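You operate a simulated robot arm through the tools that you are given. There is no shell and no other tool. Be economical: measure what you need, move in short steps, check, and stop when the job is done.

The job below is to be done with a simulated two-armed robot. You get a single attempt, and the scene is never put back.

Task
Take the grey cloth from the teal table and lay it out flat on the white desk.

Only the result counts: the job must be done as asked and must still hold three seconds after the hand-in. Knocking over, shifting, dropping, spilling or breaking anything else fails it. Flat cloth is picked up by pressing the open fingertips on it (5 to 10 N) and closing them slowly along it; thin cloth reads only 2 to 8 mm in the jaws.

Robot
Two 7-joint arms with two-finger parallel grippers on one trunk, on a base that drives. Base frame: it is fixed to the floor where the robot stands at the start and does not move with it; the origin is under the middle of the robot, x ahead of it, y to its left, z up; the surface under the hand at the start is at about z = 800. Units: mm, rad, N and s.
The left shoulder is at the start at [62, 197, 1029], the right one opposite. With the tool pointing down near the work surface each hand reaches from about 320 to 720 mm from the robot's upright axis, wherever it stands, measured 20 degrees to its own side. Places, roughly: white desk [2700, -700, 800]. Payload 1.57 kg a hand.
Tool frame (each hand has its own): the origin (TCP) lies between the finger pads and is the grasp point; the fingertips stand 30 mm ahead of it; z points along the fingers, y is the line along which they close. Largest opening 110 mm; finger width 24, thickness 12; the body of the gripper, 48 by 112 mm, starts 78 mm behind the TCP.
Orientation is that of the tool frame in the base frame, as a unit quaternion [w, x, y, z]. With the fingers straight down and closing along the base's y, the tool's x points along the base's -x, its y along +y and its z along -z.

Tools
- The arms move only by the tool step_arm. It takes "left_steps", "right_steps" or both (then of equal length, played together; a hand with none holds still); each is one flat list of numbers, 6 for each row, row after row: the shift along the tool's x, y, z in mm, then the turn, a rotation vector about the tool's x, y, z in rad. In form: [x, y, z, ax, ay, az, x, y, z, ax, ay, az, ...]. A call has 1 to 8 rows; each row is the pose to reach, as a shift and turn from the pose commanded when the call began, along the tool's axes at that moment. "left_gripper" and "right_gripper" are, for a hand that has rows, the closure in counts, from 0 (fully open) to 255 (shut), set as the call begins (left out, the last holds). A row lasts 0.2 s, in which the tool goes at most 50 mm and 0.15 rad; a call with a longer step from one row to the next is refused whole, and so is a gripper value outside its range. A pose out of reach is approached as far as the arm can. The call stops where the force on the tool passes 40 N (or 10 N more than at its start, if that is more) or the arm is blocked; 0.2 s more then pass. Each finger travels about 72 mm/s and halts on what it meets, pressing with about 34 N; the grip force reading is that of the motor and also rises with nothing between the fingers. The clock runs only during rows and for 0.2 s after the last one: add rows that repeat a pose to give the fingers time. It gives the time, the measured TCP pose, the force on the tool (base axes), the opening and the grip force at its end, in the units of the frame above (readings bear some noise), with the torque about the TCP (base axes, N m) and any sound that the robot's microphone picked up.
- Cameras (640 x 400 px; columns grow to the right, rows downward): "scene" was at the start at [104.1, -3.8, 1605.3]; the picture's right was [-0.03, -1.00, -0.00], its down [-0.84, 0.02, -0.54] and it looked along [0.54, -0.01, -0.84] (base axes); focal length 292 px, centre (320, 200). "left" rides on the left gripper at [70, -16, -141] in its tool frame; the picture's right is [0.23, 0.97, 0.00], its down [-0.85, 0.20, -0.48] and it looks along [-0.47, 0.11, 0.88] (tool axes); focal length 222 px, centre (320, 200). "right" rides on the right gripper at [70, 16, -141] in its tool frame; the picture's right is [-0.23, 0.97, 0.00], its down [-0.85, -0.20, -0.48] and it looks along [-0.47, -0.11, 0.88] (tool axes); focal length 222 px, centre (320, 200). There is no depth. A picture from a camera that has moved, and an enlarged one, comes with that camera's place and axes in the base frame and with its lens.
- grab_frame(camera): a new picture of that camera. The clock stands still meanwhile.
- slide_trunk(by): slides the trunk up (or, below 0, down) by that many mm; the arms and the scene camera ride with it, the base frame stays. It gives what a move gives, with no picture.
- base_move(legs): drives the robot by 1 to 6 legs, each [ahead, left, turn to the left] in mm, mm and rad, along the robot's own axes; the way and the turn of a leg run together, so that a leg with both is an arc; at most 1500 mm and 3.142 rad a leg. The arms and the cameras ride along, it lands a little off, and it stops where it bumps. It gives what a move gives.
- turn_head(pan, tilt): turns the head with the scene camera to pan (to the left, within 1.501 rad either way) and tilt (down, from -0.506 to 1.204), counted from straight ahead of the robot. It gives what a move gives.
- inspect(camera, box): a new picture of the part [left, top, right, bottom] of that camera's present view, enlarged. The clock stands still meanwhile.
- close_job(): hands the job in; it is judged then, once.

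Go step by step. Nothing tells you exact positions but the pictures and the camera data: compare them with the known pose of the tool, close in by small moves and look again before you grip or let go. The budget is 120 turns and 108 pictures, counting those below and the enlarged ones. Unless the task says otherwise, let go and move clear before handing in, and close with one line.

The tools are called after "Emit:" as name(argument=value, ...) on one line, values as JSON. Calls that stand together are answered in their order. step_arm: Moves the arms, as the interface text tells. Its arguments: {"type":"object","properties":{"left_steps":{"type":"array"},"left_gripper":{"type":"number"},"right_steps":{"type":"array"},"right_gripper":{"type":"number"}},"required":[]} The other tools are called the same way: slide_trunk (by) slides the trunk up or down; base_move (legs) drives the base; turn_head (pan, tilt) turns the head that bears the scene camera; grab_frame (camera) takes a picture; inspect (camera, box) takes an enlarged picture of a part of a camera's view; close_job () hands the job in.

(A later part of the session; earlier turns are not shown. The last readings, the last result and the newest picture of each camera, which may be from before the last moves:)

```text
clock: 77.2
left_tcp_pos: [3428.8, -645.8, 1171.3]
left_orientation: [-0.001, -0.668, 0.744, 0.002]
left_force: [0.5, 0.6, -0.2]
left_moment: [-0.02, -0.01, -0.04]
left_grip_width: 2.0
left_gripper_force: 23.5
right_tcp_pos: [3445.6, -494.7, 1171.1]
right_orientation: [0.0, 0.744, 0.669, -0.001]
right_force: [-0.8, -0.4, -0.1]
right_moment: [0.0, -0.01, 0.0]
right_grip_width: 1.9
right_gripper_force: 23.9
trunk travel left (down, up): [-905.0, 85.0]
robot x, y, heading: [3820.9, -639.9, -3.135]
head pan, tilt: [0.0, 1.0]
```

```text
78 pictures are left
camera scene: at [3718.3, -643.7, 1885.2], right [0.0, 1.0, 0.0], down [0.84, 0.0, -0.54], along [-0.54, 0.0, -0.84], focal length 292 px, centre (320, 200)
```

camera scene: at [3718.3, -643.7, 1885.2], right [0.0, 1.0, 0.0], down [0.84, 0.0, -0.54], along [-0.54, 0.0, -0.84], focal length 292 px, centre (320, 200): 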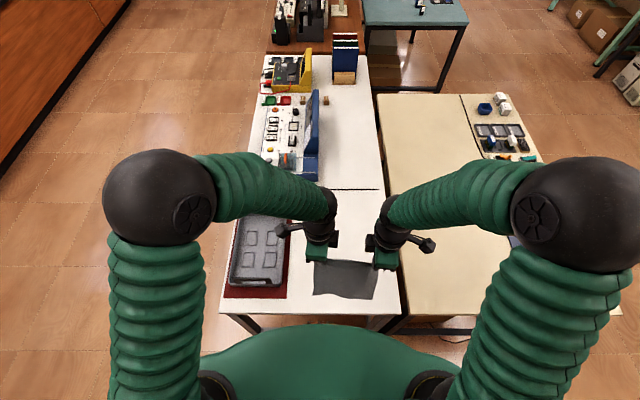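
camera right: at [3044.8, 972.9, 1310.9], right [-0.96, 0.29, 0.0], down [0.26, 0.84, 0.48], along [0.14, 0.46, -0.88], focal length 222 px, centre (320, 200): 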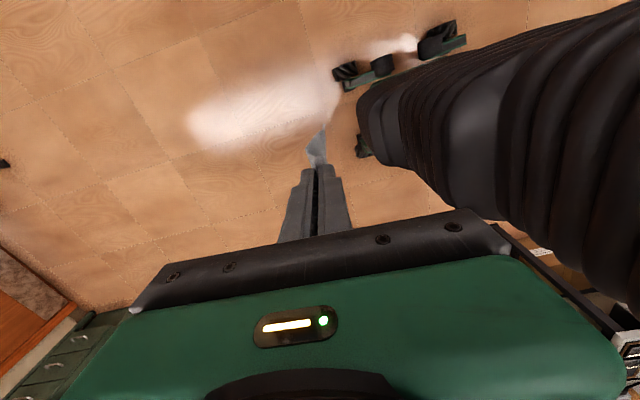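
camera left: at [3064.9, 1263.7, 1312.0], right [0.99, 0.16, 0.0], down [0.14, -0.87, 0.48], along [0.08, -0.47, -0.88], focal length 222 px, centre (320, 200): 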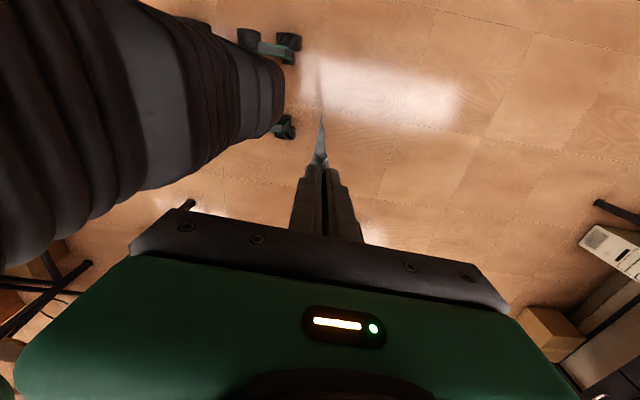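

The geometry looks good: the free strip runs from y -765 to -360 and the desk edge is at x 3503. I'll check how the cloth hangs from the side.

Emit:
grab_frame(camera="left")

Emit:
grab_frame(camera="right")

Emit:
inspect(camera="scene", box=[260, 180, 436, 320])

```text
77 pictures are left
camera left: at [3436.8, -716.4, 1312.2], right [-0.99, -0.12, 0.0], down [-0.11, 0.87, 0.48], along [-0.06, 0.48, -0.88], focal length 222 px, centre (320, 200)
```

left: 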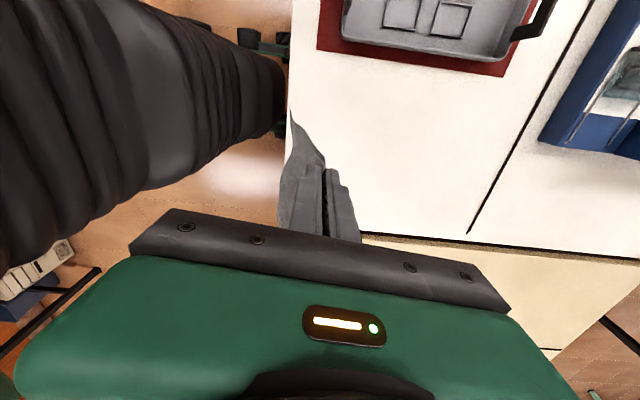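

```text
76 pictures are left
camera right: at [3469.8, -427.1, 1311.3], right [0.94, -0.33, 0.0], down [-0.29, -0.83, 0.48], along [-0.16, -0.45, -0.88], focal length 222 px, centre (320, 200)
```

right: 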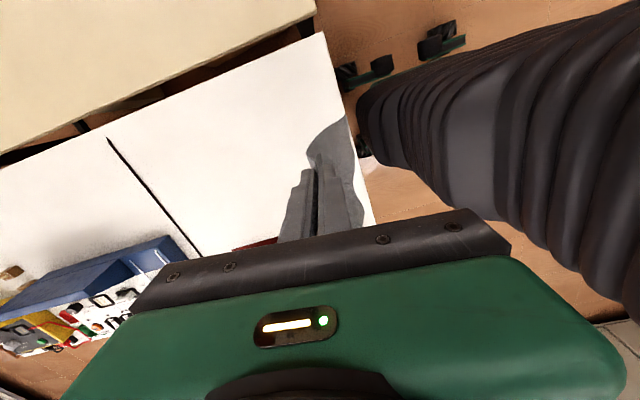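

```text
2.86 times, centred on (348, 250) of scene
camera zoom: at [3718.3, -643.7, 1885.2], right [0.0, 1.0, 0.0], down [0.84, 0.0, -0.54], along [-0.54, 0.0, -0.84], focal length 836 px, centre (240, 57)
```

zoom: 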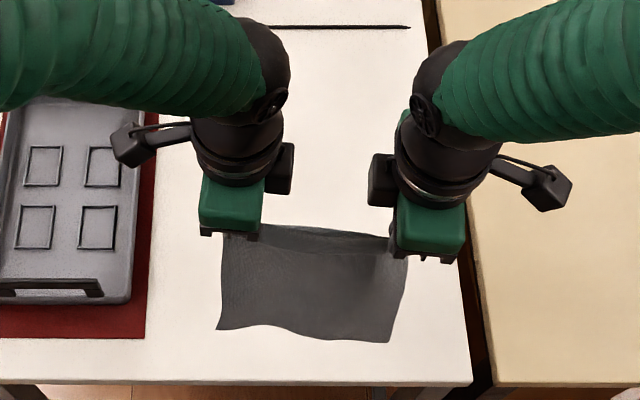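

Emit:
inspect(camera="scene", box=[310, 230, 390, 310])

Emit:
inspect(camera="left", box=[260, 90, 380, 250])

Emit:
inspect(camera="right", box=[260, 100, 380, 250])

```text
5.00 times, centred on (350, 270) of scene
camera zoom: at [3718.3, -643.7, 1885.2], right [0.0, 1.0, 0.0], down [0.84, 0.0, -0.54], along [-0.54, 0.0, -0.84], focal length 1463 px, centre (170, -150)
```

zoom: 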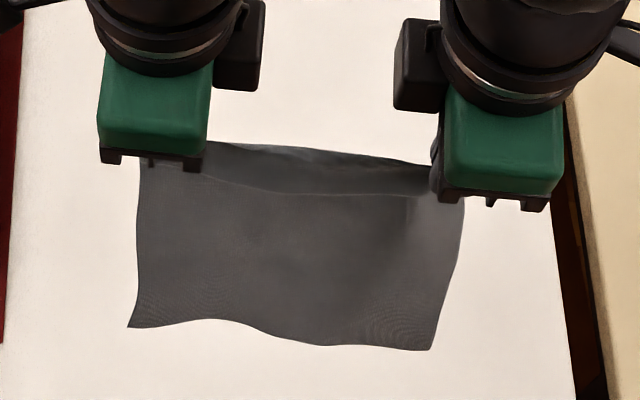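

```text
2.50 times, centred on (320, 170) of left
camera zoom: at [3436.8, -716.4, 1312.2], right [-0.99, -0.12, 0.0], down [-0.11, 0.87, 0.48], along [-0.06, 0.48, -0.88], focal length 555 px, centre (320, 275)
```

zoom: 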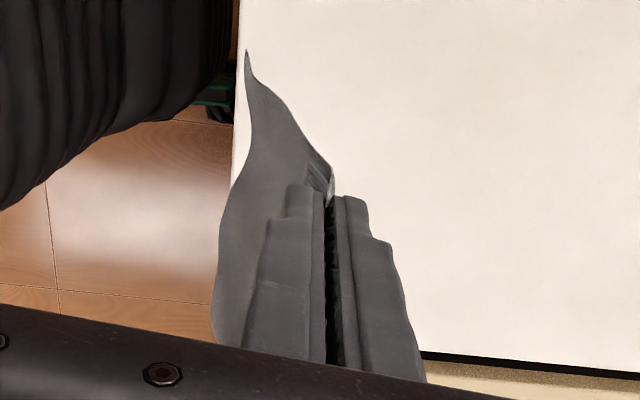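

```text
2.67 times, centred on (320, 175) of right
camera zoom: at [3469.8, -427.1, 1311.3], right [0.94, -0.33, 0.0], down [-0.29, -0.83, 0.48], along [-0.16, -0.45, -0.88], focal length 592 px, centre (320, 267)
```

zoom: 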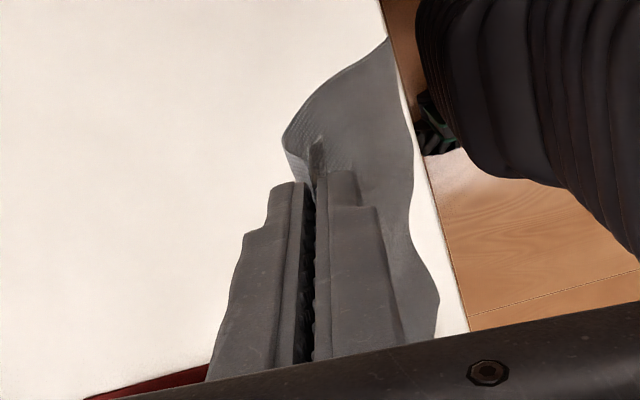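

The sheet leaves the pinch on the forward side, with the edge flap toward me, so I should lay it by trailing: hands far out, bottom edge touching, then draw toward me while lowering. I'll extend the hands forward 300 mm at height first.

Emit:
step_arm(left_steps=[4, 38, 0, 0, 0, 0, 8, 76, 0, 0, 0, 0, 12, 114, 0, 0, 0, 0, 16, 152, 0, 0, 0, 0, 20, 190, 0, 0, 0, 0, 24, 228, 0, 0, 0, 0, 28, 265, 0, 0, 0, 0, 32, 298, 0, 0, 0, 0], right_steps=[-4, -38, 0, 0, 0, 0, -8, -76, 0, 0, 0, 0, -12, -114, 0, 0, 0, 0, -16, -152, 0, 0, 0, 0, -20, -190, 0, 0, 0, 0, -24, -228, 0, 0, 0, 0, -28, -265, 0, 0, 0, 0, -32, -298, 0, 0, 0, 0])

Emit:
slide_trunk(by=-110)

Emit:
grab_frame(camera="scene")

Emit:
grab_frame(camera="left")

```text
clock: 79.0
left_tcp_pos: [3161.0, -651.3, 1173.3]
left_orientation: [0.0, -0.667, 0.745, 0.0]
left_force: [-1.3, 4.8, -0.4]
left_moment: [0.12, 0.01, 0.0]
left_grip_width: 1.6
left_gripper_force: 23.9
left hand out of reach, approached as far as the arm can: row 7, 8
right_tcp_pos: [3144.7, -493.4, 1172.3]
right_orientation: [0.0, 0.744, 0.668, -0.001]
right_force: [-0.6, -3.6, -0.4]
right_moment: [-0.1, -0.01, 0.02]
right_grip_width: 1.9
right_gripper_force: 23.1
trunk travel left (down, up): [-905.0, 85.0]
robot x, y, heading: [3822.2, -640.9, -3.136]
head pan, tilt: [0.0, 1.0]
```

```text
clock: 80.4
left_tcp_pos: [3162.8, -651.4, 1064.2]
left_orientation: [-0.002, -0.668, 0.744, 0.002]
left_force: [-0.7, 4.0, 1.0]
left_moment: [0.12, 0.0, -0.01]
left_grip_width: 2.0
left_gripper_force: 23.2
right_tcp_pos: [3146.9, -493.3, 1063.1]
right_orientation: [-0.001, 0.744, 0.669, -0.001]
right_force: [0.8, -3.3, 0.7]
right_moment: [-0.09, 0.0, -0.01]
right_grip_width: 1.9
right_gripper_force: 23.7
trunk travel left (down, up): [-795.0, 195.0]
robot x, y, heading: [3822.3, -643.5, -3.136]
head pan, tilt: [0.0, 1.0]
```

```text
71 pictures are left
camera scene: at [3717.4, -643.5, 1775.2], right [0.0, 1.0, 0.0], down [0.84, 0.0, -0.54], along [-0.54, 0.0, -0.84], focal length 292 px, centre (320, 200)
```

scene: 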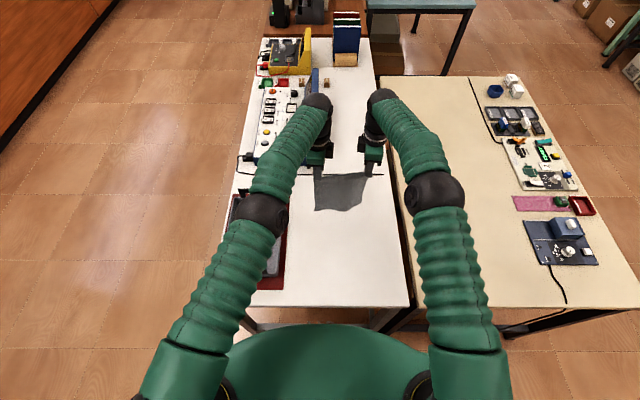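

```text
70 pictures are left
camera left: at [3171.5, -721.6, 1206.1], right [-0.99, -0.12, 0.0], down [-0.1, 0.87, 0.48], along [-0.06, 0.48, -0.88], focal length 222 px, centre (320, 200)
```

left: 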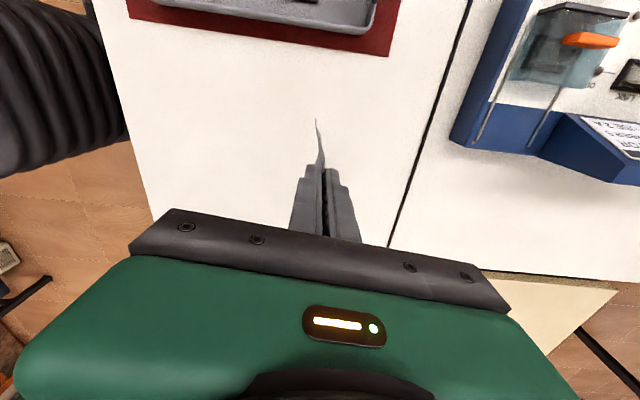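

The left arm hit its reach limit slightly, so I'll square up the two hands by bringing the right one back before lowering.

Emit:
step_arm(left_steps=[-2, -4, 0, 0, 0, 0, -5, -8, 0, 0, 0, 0, -5, -8, 0, 0, 0, 0], right_steps=[2, 18, 0, 0, 0, 0, 4, 37, 0, 0, 0, 0, 4.6, 43, 0, 0, 0, 0])

Emit:
grab_frame(camera="left")

Emit:
inspect(camera="scene", box=[270, 120, 430, 240])

```text
clock: 81.2
left_tcp_pos: [3171.1, -648.6, 1064.1]
left_orientation: [-0.001, -0.669, 0.744, 0.002]
left_force: [-0.3, 0.5, -0.4]
left_moment: [0.05, -0.01, -0.03]
left_grip_width: 2.0
left_gripper_force: 23.7
right_tcp_pos: [3191.5, -493.8, 1063.6]
right_orientation: [0.0, 0.744, 0.668, -0.001]
right_force: [0.1, -1.3, 0.2]
right_moment: [-0.03, -0.03, 0.0]
right_grip_width: 2.0
right_gripper_force: 23.3
trunk travel left (down, up): [-795.0, 195.0]
robot x, y, heading: [3822.5, -639.6, -3.137]
head pan, tilt: [0.0, 1.0]
```

```text
69 pictures are left
camera left: at [3180.4, -718.5, 1205.1], right [-0.99, -0.12, 0.0], down [-0.11, 0.87, 0.48], along [-0.06, 0.47, -0.88], focal length 222 px, centre (320, 200)
```

left: 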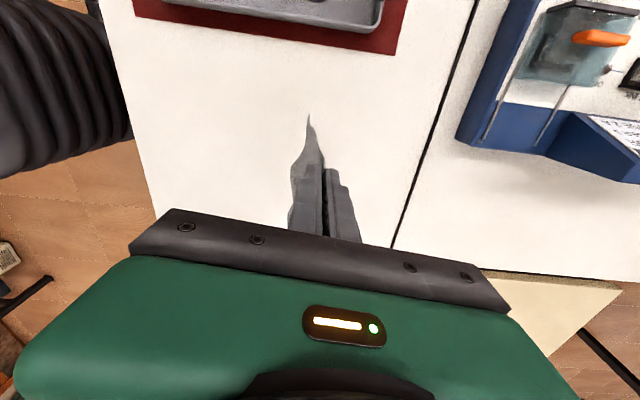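

```text
3.33 times, centred on (350, 180) of scene
camera zoom: at [3717.4, -643.5, 1775.1], right [0.0, 1.0, 0.0], down [0.84, 0.0, -0.54], along [-0.54, 0.0, -0.84], focal length 975 px, centre (220, 267)
```

zoom: 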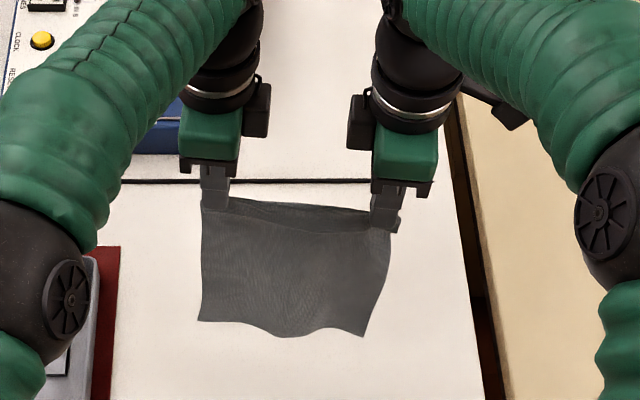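

The hands are square now. I'll lower until the bottom edge touches the desk.

Emit:
step_arm(left_steps=[0, 0, 12, 0, 0, 0, 0, 0, 24, 0, 0, 0, 0, 0, 36, 0, 0, 0, 0, 0, 36, 0, 0, 0], right_steps=[0, 0, 12, 0, 0, 0, 0, 0, 24, 0, 0, 0, 0, 0, 36, 0, 0, 0, 0, 0, 36, 0, 0, 0])

Emit:
inspect(camera="scene", box=[270, 120, 430, 240])

Emit:
inspect(camera="left", box=[240, 70, 400, 250])

```text
clock: 82.2
left_tcp_pos: [3172.8, -646.1, 1029.3]
left_orientation: [-0.001, -0.668, 0.744, 0.002]
left_force: [0.3, 0.3, 0.3]
left_moment: [0.01, -0.03, -0.01]
left_grip_width: 1.8
left_gripper_force: 23.4
right_tcp_pos: [3190.1, -493.7, 1027.7]
right_orientation: [-0.002, 0.744, 0.668, -0.002]
right_force: [0.8, 0.2, -0.2]
right_moment: [-0.02, 0.02, 0.02]
right_grip_width: 2.1
right_gripper_force: 23.3
trunk travel left (down, up): [-795.0, 195.0]
robot x, y, heading: [3819.7, -642.3, -3.14]
head pan, tilt: [0.0, 1.0]
```

```text
3.33 times, centred on (350, 180) of scene
camera zoom: at [3718.2, -643.4, 1775.2], right [0.0, 1.0, 0.0], down [0.84, 0.0, -0.54], along [-0.54, 0.0, -0.84], focal length 975 px, centre (220, 267)
```

zoom: 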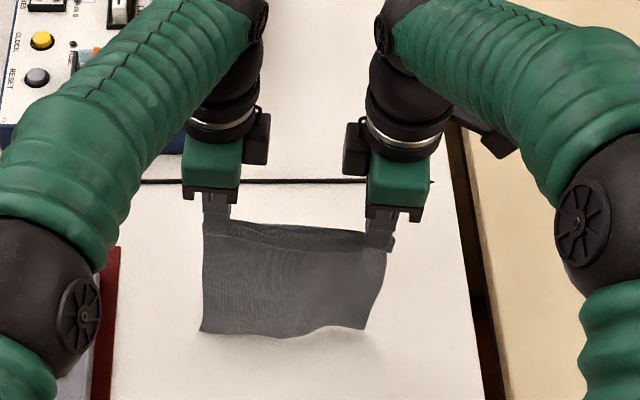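

```text
2.22 times, centred on (320, 160) of left
camera zoom: at [3181.3, -717.2, 1169.7], right [-0.99, -0.12, 0.01], down [-0.1, 0.87, 0.48], along [-0.06, 0.48, -0.88], focal length 494 px, centre (320, 289)
```

zoom: 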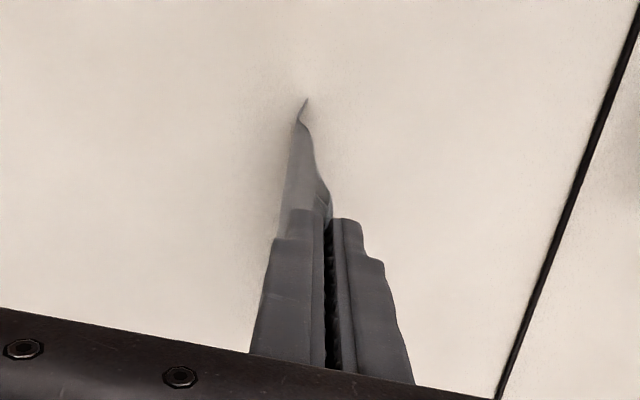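

The bottom edge is just touching, with the sheet nearly vertical. Next I'll draw the hands toward me with slight lowering so the bottom edge trails.

Emit:
step_arm(left_steps=[-1, -10, 2, 0, 0, 0, -2, -20, 4, 0, 0, 0, -3.2, -30, 7, 0, 0, 0, -4.3, -40, 10, 0, 0, 0, -5.3, -50, 14, 0, 0, 0, -6.4, -60, 18, 0, 0, 0], right_steps=[1, 10, 2, 0, 0, 0, 2, 20, 4, 0, 0, 0, 3.2, 30, 7, 0, 0, 0, 4.3, 40, 10, 0, 0, 0, 5.3, 50, 14, 0, 0, 0, 6.4, 60, 18, 0, 0, 0])

Emit:
inspect(camera="scene", box=[270, 120, 430, 240])

Emit:
inspect(camera="left", box=[240, 70, 400, 250])

```text
clock: 83.6
left_tcp_pos: [3233.8, -647.5, 1011.1]
left_orientation: [-0.002, -0.668, 0.744, 0.002]
left_force: [-0.8, 0.1, 1.3]
left_moment: [0.02, 0.02, -0.05]
left_grip_width: 1.8
left_gripper_force: 23.5
right_tcp_pos: [3252.5, -494.6, 1009.4]
right_orientation: [-0.001, 0.744, 0.668, -0.001]
right_force: [0.8, -0.4, 0.4]
right_moment: [0.0, 0.02, 0.02]
right_grip_width: 2.1
right_gripper_force: 23.3
trunk travel left (down, up): [-795.0, 195.0]
robot x, y, heading: [3823.8, -644.7, -3.137]
head pan, tilt: [0.0, 1.0]
```

```text
3.33 times, centred on (350, 180) of scene
camera zoom: at [3719.0, -643.6, 1775.2], right [0.0, 1.0, 0.0], down [0.84, 0.0, -0.54], along [-0.54, 0.0, -0.84], focal length 975 px, centre (220, 267)
```

zoom: 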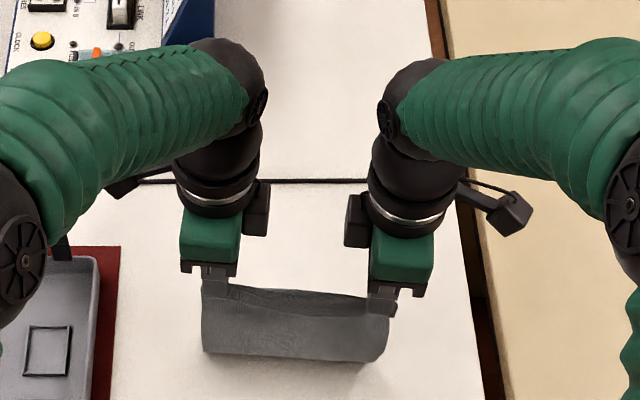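

```text
2.22 times, centred on (320, 160) of left
camera zoom: at [3243.7, -718.1, 1152.1], right [-0.99, -0.12, 0.01], down [-0.1, 0.87, 0.48], along [-0.06, 0.48, -0.88], focal length 494 px, centre (320, 289)
```

zoom: 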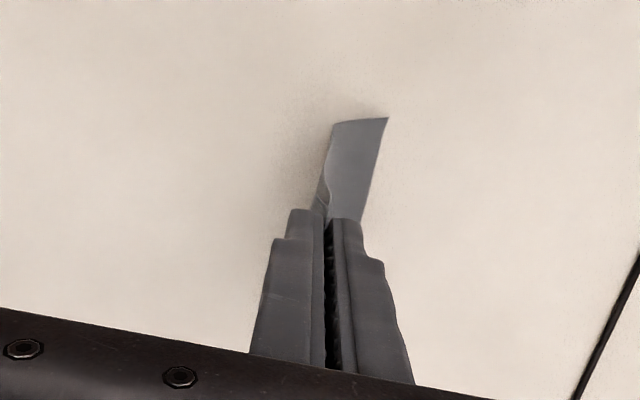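

The bottom edge is trailing away from me and about 50 mm is already laid. I'll keep drawing in while lowering along an arc.

Emit:
step_arm(left_steps=[-3.2, -30, 8, 0, 0, 0, -6, -56, 21, 0, 0, 0, -8.8, -82, 40, 0, 0, 0, -11.3, -105, 61, 0, 0, 0, -13.4, -124, 85, 0, 0, 0, -15, -140, 111, 0, 0, 0, -16, -149, 131, 0, 0, 0, -16.7, -155, 149, 0, 0, 0], right_steps=[3.2, 30, 8, 0, 0, 0, 6, 56, 21, 0, 0, 0, 8.8, 82, 40, 0, 0, 0, 11.3, 105, 61, 0, 0, 0, 13.4, 124, 85, 0, 0, 0, 15, 140, 111, 0, 0, 0, 16, 149, 131, 0, 0, 0, 16.7, 155, 149, 0, 0, 0])

Emit:
inspect(camera="scene", box=[250, 140, 450, 290])

Emit:
grab_frame(camera="left")

Emit:
grab_frame(camera="right")

```text
clock: 85.4
left_tcp_pos: [3388.5, -648.7, 860.3]
left_orientation: [-0.001, -0.669, 0.744, 0.002]
left_force: [0.0, 0.6, -0.5]
left_moment: [0.02, 0.01, 0.01]
left_grip_width: 1.7
left_gripper_force: 23.9
right_tcp_pos: [3407.8, -493.4, 859.8]
right_orientation: [0.0, 0.744, 0.668, -0.001]
right_force: [0.1, -1.3, 0.3]
right_moment: [0.0, 0.0, -0.04]
right_grip_width: 2.0
right_gripper_force: 23.5
trunk travel left (down, up): [-795.0, 195.0]
robot x, y, heading: [3821.4, -641.9, -3.137]
head pan, tilt: [0.0, 1.0]
```

```text
2.67 times, centred on (350, 215) of scene
camera zoom: at [3718.7, -643.5, 1775.2], right [0.0, 1.0, 0.0], down [0.84, 0.0, -0.54], along [-0.54, 0.0, -0.84], focal length 780 px, centre (240, 160)
```

zoom: 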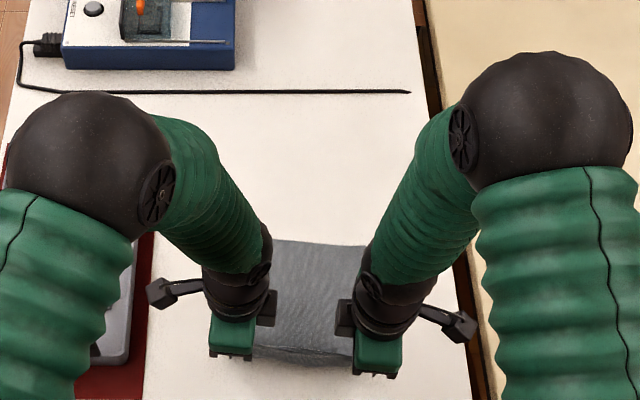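

```text
62 pictures are left
camera left: at [3397.5, -718.4, 1001.9], right [-0.99, -0.12, 0.01], down [-0.1, 0.87, 0.48], along [-0.06, 0.48, -0.88], focal length 222 px, centre (320, 200)
```

left: 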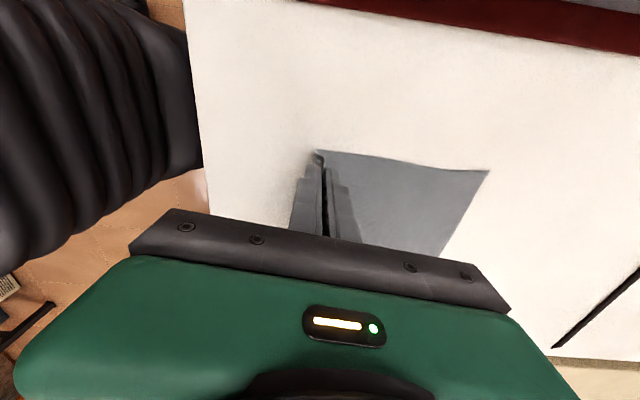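

```text
61 pictures are left
camera right: at [3431.6, -425.3, 1000.2], right [0.94, -0.33, 0.0], down [-0.29, -0.83, 0.48], along [-0.16, -0.45, -0.88], focal length 222 px, centre (320, 200)
```

right: 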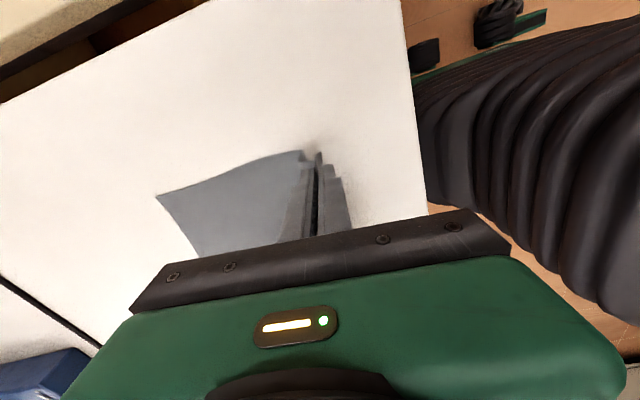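

It's laying smoothly. I'll tension slightly, then lower straight down to the surface.

Emit:
step_arm(left_steps=[-0.6, -5, 0, 0, 0, 0, -1.1, -10, 2, 0, 0, 0, -1.1, -10, 10, 0, 0, 0, -1.1, -10, 18, 0, 0, 0, -1.1, -10, 25, 0, 0, 0, -1.1, -10, 25, 0, 0, 0], right_steps=[0.6, 5, 0, 0, 0, 0, 1.1, 10, 2, 0, 0, 0, 1.1, 10, 10, 0, 0, 0, 1.1, 10, 18, 0, 0, 0, 1.1, 10, 25, 0, 0, 0, 1.1, 10, 25, 0, 0, 0])

Emit:
grab_frame(camera="left")

Emit:
grab_frame(camera="right")

```text
clock: 86.8
left_tcp_pos: [3399.2, -648.0, 835.4]
left_orientation: [-0.001, -0.669, 0.744, 0.002]
left_force: [0.5, 0.5, 0.6]
left_moment: [0.04, -0.01, -0.03]
left_grip_width: 1.8
left_gripper_force: 23.6
right_tcp_pos: [3417.5, -493.5, 835.2]
right_orientation: [-0.002, 0.744, 0.668, -0.002]
right_force: [-0.7, -0.9, 2.5]
right_moment: [0.0, -0.03, -0.04]
right_grip_width: 2.0
right_gripper_force: 23.3
trunk travel left (down, up): [-795.0, 195.0]
robot x, y, heading: [3824.4, -648.5, -3.136]
head pan, tilt: [0.0, 1.0]
```

```text
60 pictures are left
camera left: at [3408.0, -718.6, 976.9], right [-0.99, -0.12, 0.01], down [-0.1, 0.87, 0.48], along [-0.06, 0.48, -0.88], focal length 222 px, centre (320, 200)
```

left: 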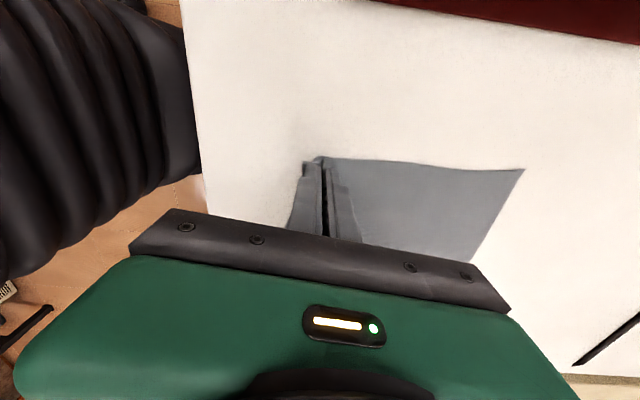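

```text
59 pictures are left
camera right: at [3442.2, -425.3, 975.3], right [0.94, -0.33, 0.0], down [-0.29, -0.83, 0.48], along [-0.16, -0.45, -0.88], focal length 222 px, centre (320, 200)
```

right: 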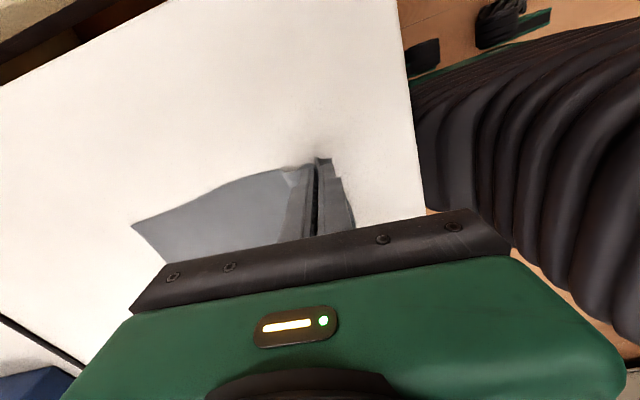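

The flap lies on my side, as wanted. I'll press down lightly and open the fingers slowly so the fold spreads back out.

Emit:
step_arm(left_steps=[0, 0, 2, 0, 0, 0, 0, 0, 4, 0, 0, 0, 0, 0, 4, 0, 0, 0], right_steps=[0, 0, 2, 0, 0, 0, 0, 0, 3.5, 0, 0, 0, 0, 0, 3.5, 0, 0, 0])

```text
clock: 87.6
left_tcp_pos: [3398.5, -648.4, 832.3]
left_orientation: [-0.002, -0.667, 0.745, 0.003]
left_force: [-0.1, 1.7, 3.1]
left_moment: [0.0, -0.02, 0.02]
left_grip_width: 1.9
left_gripper_force: 23.8
right_tcp_pos: [3417.9, -494.3, 832.3]
right_orientation: [-0.001, 0.744, 0.668, -0.002]
right_force: [-0.4, -2.8, 6.3]
right_moment: [-0.04, 0.0, -0.01]
right_grip_width: 2.0
right_gripper_force: 23.2
trunk travel left (down, up): [-795.0, 195.0]
robot x, y, heading: [3823.3, -644.0, -3.137]
head pan, tilt: [0.0, 1.0]
```

Emit:
step_arm(left_steps=[0, 0, 0.5, 0, 0, 0, 0, 0, 0.5, 0, 0, 0], left_gripper=238, right_steps=[0, 0, 0, 0, 0, 0, 0, 0, 0, 0, 0, 0], right_gripper=238)

Emit:
step_arm(left_steps=[0, 0, 0, 0, 0, 0, 0, 0, 0, 0, 0, 0], left_gripper=215, right_steps=[0, 0, 0, 0, 0, 0, 0, 0, 0, 0, 0, 0], right_gripper=215)

Emit:
step_arm(left_steps=[0, 0, 0, 0, 0, 0, 0, 0, 0, 0, 0, 0], left_gripper=190, right_steps=[0, 0, 0, 0, 0, 0, 0, 0, 0, 0, 0, 0], right_gripper=190)

Emit:
grab_frame(camera="left")

Emit:
grab_frame(camera="right")

```text
clock: 88.2
left_tcp_pos: [3399.4, -647.9, 832.8]
left_orientation: [-0.002, -0.669, 0.743, 0.003]
left_force: [-2.0, -1.0, 12.0]
left_moment: [-0.03, -0.02, 0.0]
left_grip_width: 6.0
left_gripper_force: 0.1
right_tcp_pos: [3418.5, -492.6, 831.4]
right_orientation: [-0.001, 0.744, 0.668, -0.001]
right_force: [0.8, 0.1, 0.6]
right_moment: [0.03, 0.01, 0.0]
right_grip_width: 7.6
right_gripper_force: 0.1
trunk travel left (down, up): [-795.0, 195.0]
robot x, y, heading: [3823.0, -643.4, -3.137]
head pan, tilt: [0.0, 1.0]
```

```text
clock: 88.8
left_tcp_pos: [3399.6, -647.5, 831.8]
left_orientation: [-0.002, -0.669, 0.743, 0.003]
left_force: [-3.9, -0.4, 14.4]
left_moment: [-0.09, -0.06, 0.01]
left_grip_width: 14.9
left_gripper_force: 0.0
right_tcp_pos: [3417.9, -493.2, 833.4]
right_orientation: [-0.002, 0.745, 0.667, -0.002]
right_force: [0.4, 0.8, 0.1]
right_moment: [0.04, 0.03, -0.01]
right_grip_width: 17.4
right_gripper_force: 0.0
trunk travel left (down, up): [-795.0, 195.0]
robot x, y, heading: [3822.2, -643.0, -3.138]
head pan, tilt: [0.0, 1.0]
```

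```text
clock: 89.4
left_tcp_pos: [3399.7, -648.0, 831.9]
left_orientation: [-0.003, -0.669, 0.743, 0.002]
left_force: [-3.1, 0.0, 15.6]
left_moment: [-0.08, -0.15, -0.03]
left_grip_width: 25.0
left_gripper_force: 0.1
right_tcp_pos: [3418.5, -493.5, 832.0]
right_orientation: [-0.001, 0.745, 0.667, -0.002]
right_force: [-0.4, -0.4, 0.7]
right_moment: [0.0, -0.01, -0.01]
right_grip_width: 28.1
right_gripper_force: 0.0
trunk travel left (down, up): [-795.0, 195.0]
robot x, y, heading: [3819.2, -642.8, -3.139]
head pan, tilt: [0.0, 1.0]
```

```text
58 pictures are left
camera left: at [3408.9, -718.2, 973.0], right [-0.99, -0.12, 0.01], down [-0.1, 0.87, 0.48], along [-0.06, 0.48, -0.88], focal length 222 px, centre (320, 200)
```

left: 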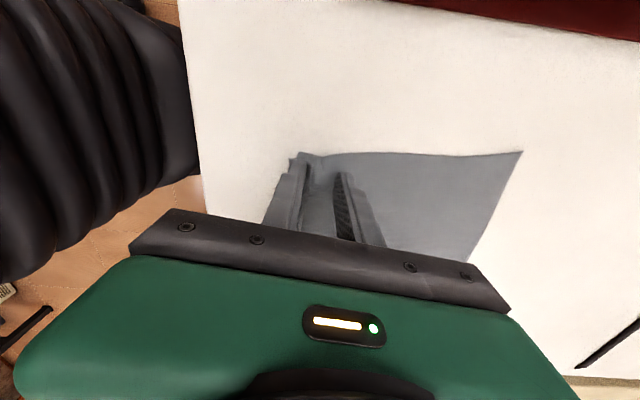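

```text
57 pictures are left
camera right: at [3442.3, -425.0, 972.2], right [0.94, -0.33, 0.0], down [-0.29, -0.83, 0.48], along [-0.16, -0.45, -0.88], focal length 222 px, centre (320, 200)
```

right: 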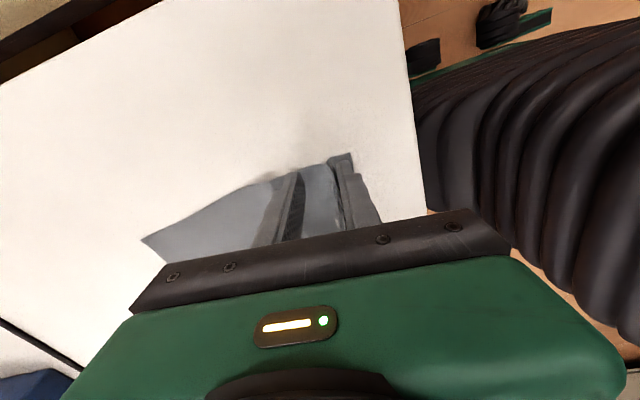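

Both hands are released and the cloth has spread. I'll lift straight up and look.

Emit:
step_arm(left_steps=[0, 0, -10, 0, 0, 0, 0, 0, -30, 0, 0, 0, 0, 0, -60, 0, 0, 0, 0, 0, -100, 0, 0, 0, 0, 0, -140, 0, 0, 0], right_steps=[0, 0, -10, 0, 0, 0, 0, 0, -30, 0, 0, 0, 0, 0, -60, 0, 0, 0, 0, 0, -100, 0, 0, 0, 0, 0, -140, 0, 0, 0])

Emit:
grab_frame(camera="left")

Emit:
grab_frame(camera="right")

```text
clock: 90.6
left_tcp_pos: [3402.3, -647.6, 973.4]
left_orientation: [-0.002, -0.668, 0.744, 0.002]
left_force: [0.0, 0.0, -0.3]
left_moment: [0.02, 0.01, 0.0]
left_grip_width: 27.9
left_gripper_force: 0.2
right_tcp_pos: [3419.0, -492.8, 974.0]
right_orientation: [-0.002, 0.744, 0.669, -0.003]
right_force: [0.0, 0.2, -0.9]
right_moment: [0.01, 0.04, 0.0]
right_grip_width: 28.1
right_gripper_force: 0.1
trunk travel left (down, up): [-795.0, 195.0]
robot x, y, heading: [3820.2, -642.1, -3.137]
head pan, tilt: [0.0, 1.0]
```

```text
56 pictures are left
camera left: at [3411.8, -718.0, 1114.7], right [-0.99, -0.12, 0.01], down [-0.1, 0.87, 0.48], along [-0.06, 0.47, -0.88], focal length 222 px, centre (320, 200)
```

left: 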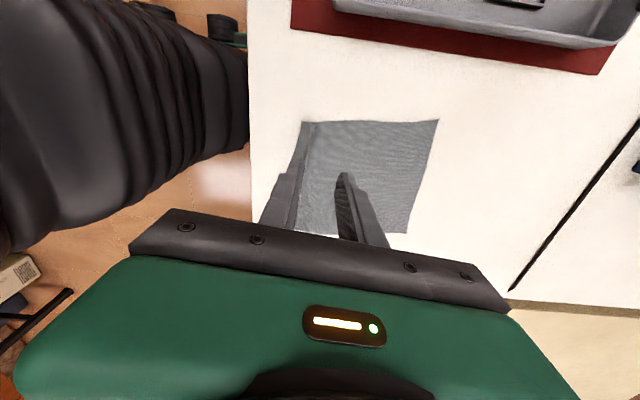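

```text
55 pictures are left
camera right: at [3444.1, -425.4, 1114.3], right [0.94, -0.33, -0.01], down [-0.29, -0.83, 0.48], along [-0.16, -0.45, -0.88], focal length 222 px, centre (320, 200)
```

right: 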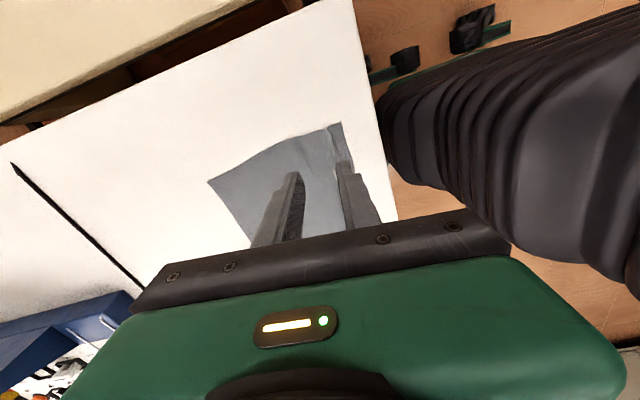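

It looks flat. I'll raise up and back off to get a clear view.

Emit:
slide_trunk(by=150)

Emit:
base_move(legs=[[-300, 0, 0]])

Emit:
turn_head(pan=0, tilt=0.8)

Emit:
grab_frame(camera="scene")

```text
clock: 92.3
left_tcp_pos: [3399.6, -646.8, 1121.7]
left_orientation: [-0.001, -0.669, 0.744, 0.002]
left_force: [0.6, 0.1, -0.2]
left_moment: [0.0, 0.01, 0.01]
left_grip_width: 28.0
left_gripper_force: 0.1
right_tcp_pos: [3416.0, -492.5, 1122.5]
right_orientation: [-0.002, 0.744, 0.668, -0.002]
right_force: [-0.7, 0.5, -0.8]
right_moment: [-0.04, -0.05, 0.01]
right_grip_width: 28.0
right_gripper_force: 0.1
trunk travel left (down, up): [-945.0, 45.0]
robot x, y, heading: [3826.8, -641.8, -3.135]
head pan, tilt: [0.0, 1.0]
```

```text
clock: 94.4
left_tcp_pos: [3698.2, -646.9, 1121.9]
left_orientation: [0.0, -0.669, 0.743, 0.0]
left_force: [-0.1, -0.3, 0.4]
left_moment: [-0.02, -0.05, -0.03]
left_grip_width: 28.0
left_gripper_force: 0.0
right_tcp_pos: [3713.4, -493.7, 1121.7]
right_orientation: [-0.001, 0.743, 0.669, -0.001]
right_force: [-0.3, 0.1, 0.4]
right_moment: [0.01, -0.03, -0.01]
right_grip_width: 28.0
right_gripper_force: 0.1
trunk travel left (down, up): [-945.0, 45.0]
robot x, y, heading: [4123.8, -640.9, -3.134]
head pan, tilt: [0.0, 1.0]
```

```text
clock: 95.1
left_tcp_pos: [3704.0, -646.5, 1121.6]
left_orientation: [-0.002, -0.669, 0.744, 0.002]
left_force: [0.7, 0.7, 0.8]
left_moment: [0.04, 0.01, -0.01]
left_grip_width: 28.1
left_gripper_force: 0.1
right_tcp_pos: [3718.3, -493.2, 1123.0]
right_orientation: [-0.002, 0.743, 0.669, -0.002]
right_force: [-0.4, 0.3, 0.3]
right_moment: [0.02, -0.03, 0.04]
right_grip_width: 28.4
right_gripper_force: 0.1
trunk travel left (down, up): [-945.0, 45.0]
robot x, y, heading: [4122.0, -641.3, -3.131]
head pan, tilt: [0.0, 0.799]
```

```text
54 pictures are left
camera scene: at [4006.4, -642.3, 1940.1], right [-0.01, 1.0, 0.0], down [0.72, 0.0, -0.69], along [-0.69, 0.0, -0.72], focal length 292 px, centre (320, 200)
```

scene: 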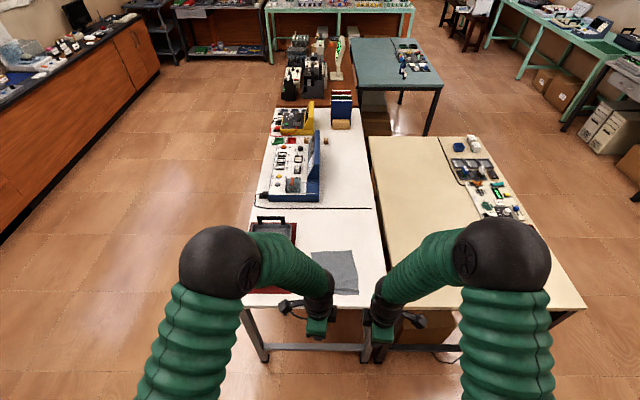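

Emit:
inspect(camera="scene", box=[300, 240, 380, 300])

Emit:
grab_frame(camera="right")

Emit:
grab_frame(camera="left")

```text
6.67 times, centred on (340, 270) of scene
camera zoom: at [4006.4, -642.3, 1940.1], right [-0.01, 1.0, 0.0], down [0.72, 0.0, -0.69], along [-0.69, 0.0, -0.72], focal length 1950 px, centre (187, -267)
```

zoom: 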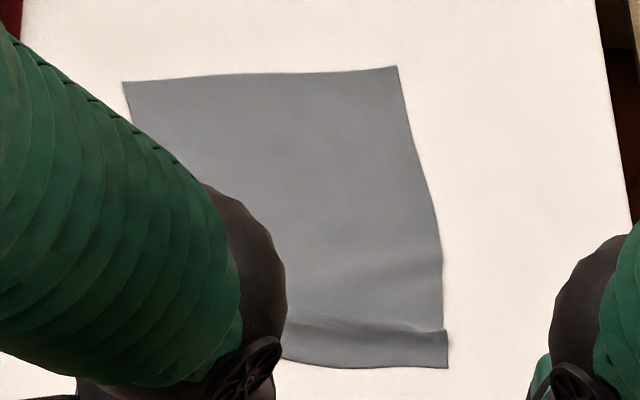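

```text
52 pictures are left
camera right: at [3742.6, -424.8, 1263.1], right [0.94, -0.33, 0.0], down [-0.29, -0.83, 0.48], along [-0.16, -0.45, -0.88], focal length 222 px, centre (320, 200)
```

right: 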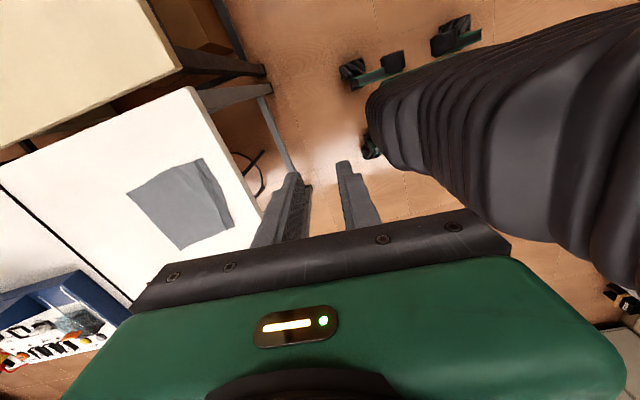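

```text
51 pictures are left
camera left: at [3711.1, -717.3, 1263.5], right [-0.99, -0.12, 0.01], down [-0.11, 0.87, 0.48], along [-0.06, 0.48, -0.88], focal length 222 px, centre (320, 200)
```

left: 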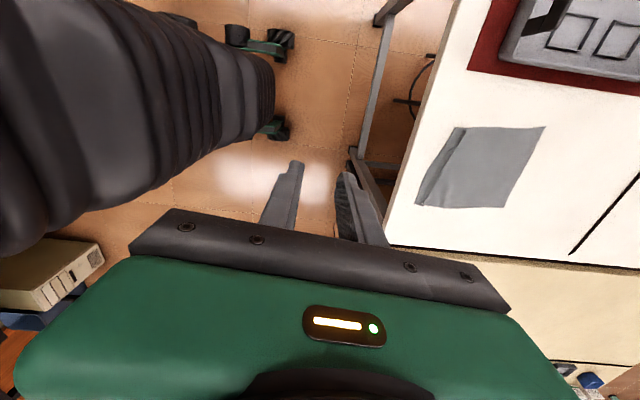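

A small ridge seems to remain along the near edge, so I'll look closer.

Emit:
inspect(camera="left", box=[400, 110, 560, 220])

Emit:
inspect(camera="right", box=[120, 140, 250, 260])

```text
3.64 times, centred on (480, 165) of left
camera zoom: at [3711.1, -717.3, 1263.5], right [-0.99, -0.12, 0.01], down [-0.11, 0.87, 0.48], along [-0.06, 0.48, -0.88], focal length 808 px, centre (-262, 327)
```

zoom: 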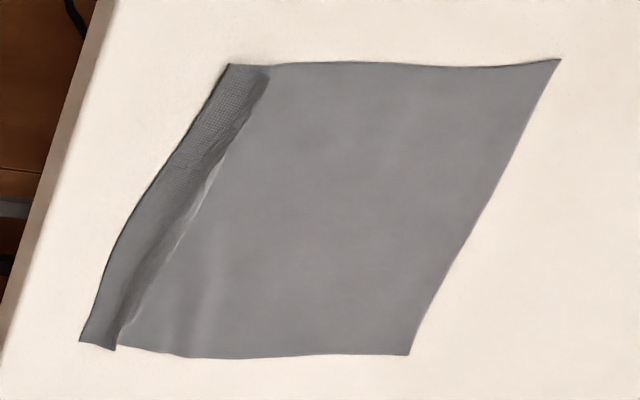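

```text
3.33 times, centred on (185, 200) of right
camera zoom: at [3742.6, -424.8, 1263.1], right [0.94, -0.33, 0.0], down [-0.29, -0.83, 0.48], along [-0.16, -0.45, -0.88], focal length 740 px, centre (770, 200)
```

zoom: 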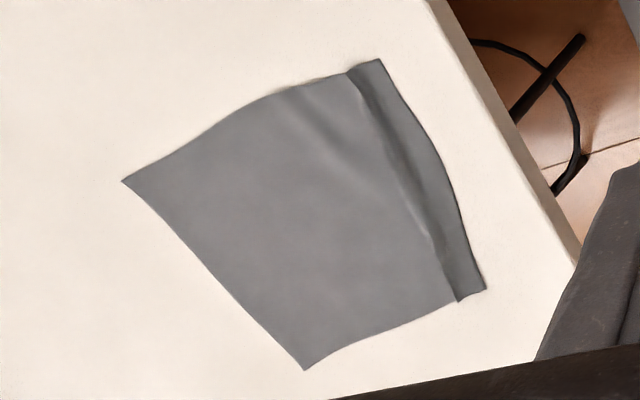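

The near edge, especially its left end, still has a fold: the left side measures ~185 mm against the original ~235. I'll move back in with the hands apart and get a closer view before fixing it.

Emit:
step_arm(left_steps=[30, 0, 0, 0, 0, 0, 60, 0, 0, 0, 0, 0, 90, 0, 0, 0, 0, 0], left_gripper=255, right_steps=[30, 0, 0, 0, 0, 0, 60, 0, 0, 0, 0, 0, 90, 0, 0, 0, 0, 0], right_gripper=255)

Emit:
base_move(legs=[[290, 0, 0]])

Emit:
turn_head(pan=0.1, tilt=1.15)

Emit:
grab_frame(camera="scene")

Emit:
grab_frame(camera="left")

Emit:
grab_frame(camera="right")

```text
clock: 95.9
left_tcp_pos: [3694.5, -734.8, 1126.0]
left_orientation: [-0.003, -0.669, 0.743, 0.002]
left_force: [-0.1, -0.1, 0.3]
left_moment: [0.02, 0.0, 0.02]
left_grip_width: 0.0
left_gripper_force: 21.7
right_tcp_pos: [3731.4, -402.9, 1123.8]
right_orientation: [-0.002, 0.744, 0.669, -0.003]
right_force: [-0.2, 0.2, 0.2]
right_moment: [0.01, -0.03, 0.01]
right_grip_width: 0.1
right_gripper_force: 21.1
trunk travel left (down, up): [-945.0, 45.0]
robot x, y, heading: [4123.1, -640.4, -3.136]
head pan, tilt: [0.0, 0.799]
```

```text
clock: 97.9
left_tcp_pos: [3413.4, -738.4, 1126.5]
left_orientation: [-0.004, -0.67, 0.743, 0.005]
left_force: [0.4, 0.8, -1.3]
left_moment: [-0.01, -0.01, -0.02]
left_grip_width: 0.2
left_gripper_force: 21.1
right_tcp_pos: [3448.1, -406.3, 1125.9]
right_orientation: [-0.002, 0.743, 0.67, -0.004]
right_force: [0.2, 0.4, 0.1]
right_moment: [0.01, -0.01, -0.02]
right_grip_width: 0.0
right_gripper_force: 21.6
trunk travel left (down, up): [-945.0, 45.0]
robot x, y, heading: [3836.3, -639.2, -3.131]
head pan, tilt: [0.0, 0.799]
```

```text
clock: 98.7
left_tcp_pos: [3409.7, -738.1, 1125.7]
left_orientation: [-0.003, -0.669, 0.743, 0.004]
left_force: [0.1, -0.4, 0.0]
left_moment: [0.0, -0.02, -0.03]
left_grip_width: 0.1
left_gripper_force: 21.2
right_tcp_pos: [3446.7, -406.7, 1125.7]
right_orientation: [-0.002, 0.742, 0.67, -0.003]
right_force: [0.3, -0.7, 0.5]
right_moment: [-0.03, 0.01, 0.01]
right_grip_width: 0.0
right_gripper_force: 20.9
trunk travel left (down, up): [-945.0, 45.0]
robot x, y, heading: [3840.3, -642.8, -3.132]
head pan, tilt: [0.099, 1.15]
```

```text
48 pictures are left
camera scene: at [3747.1, -650.4, 1915.7], right [-0.11, 0.99, 0.0], down [0.91, 0.1, -0.41], along [-0.41, -0.04, -0.91], focal length 292 px, centre (320, 200)
```

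scene: 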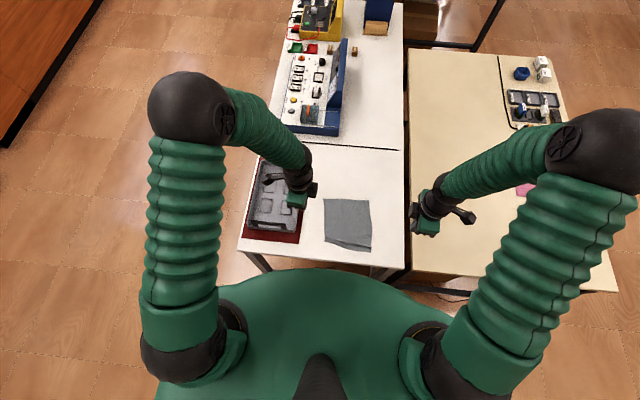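

```text
47 pictures are left
camera left: at [3420.1, -808.4, 1266.5], right [-0.99, -0.13, 0.01], down [-0.11, 0.87, 0.48], along [-0.07, 0.48, -0.88], focal length 222 px, centre (320, 200)
```

left: 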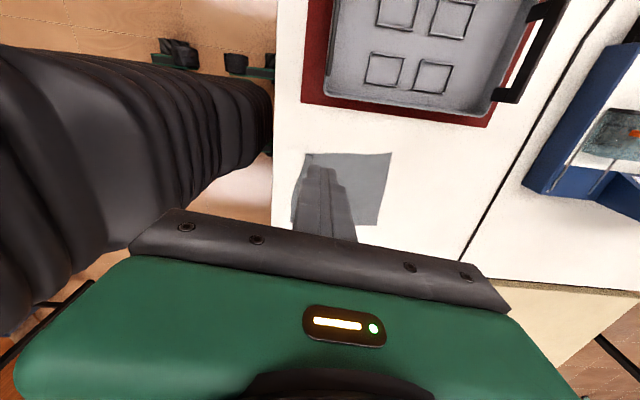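

```text
46 pictures are left
camera right: at [3470.7, -338.2, 1264.7], right [0.95, -0.33, -0.01], down [-0.28, -0.83, 0.48], along [-0.16, -0.45, -0.88], focal length 222 px, centre (320, 200)
```

right: 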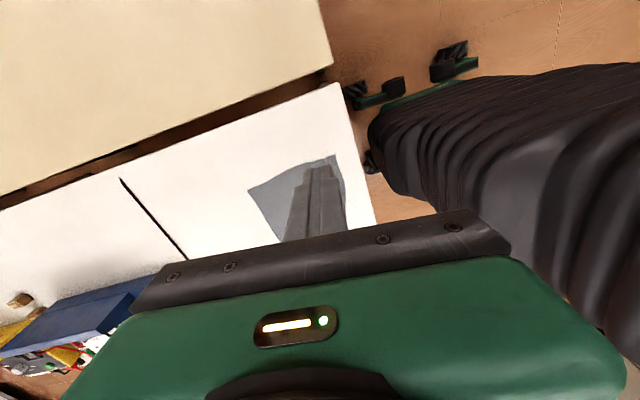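

Emit:
inspect(camera="scene", box=[310, 190, 390, 260])

Emit:
inspect(camera="scene", box=[318, 225, 378, 257])

```text
5.71 times, centred on (350, 225) of scene
camera zoom: at [3747.1, -650.4, 1915.7], right [-0.11, 0.99, 0.0], down [0.91, 0.1, -0.41], along [-0.41, -0.04, -0.91], focal length 1672 px, centre (149, 57)
```

zoom: 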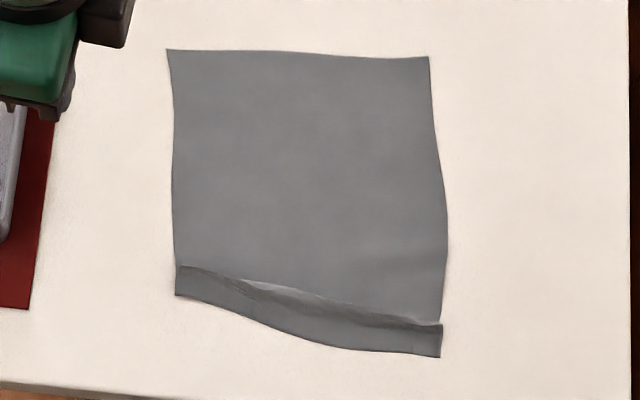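

```text
10.67 times, centred on (348, 241) of scene
camera zoom: at [3747.1, -650.4, 1915.7], right [-0.11, 0.99, 0.0], down [0.91, 0.1, -0.41], along [-0.41, -0.04, -0.91], focal length 3120 px, centre (21, -237)
```

zoom: 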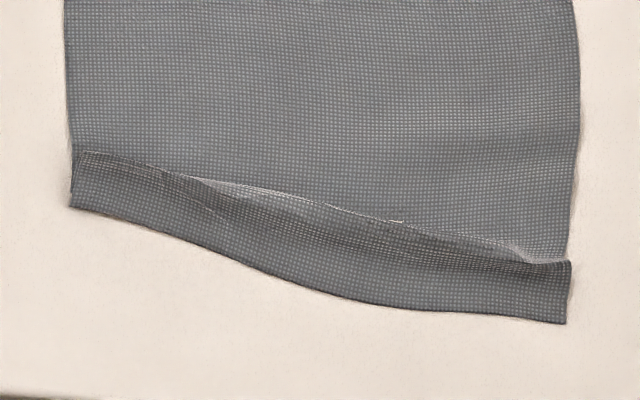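

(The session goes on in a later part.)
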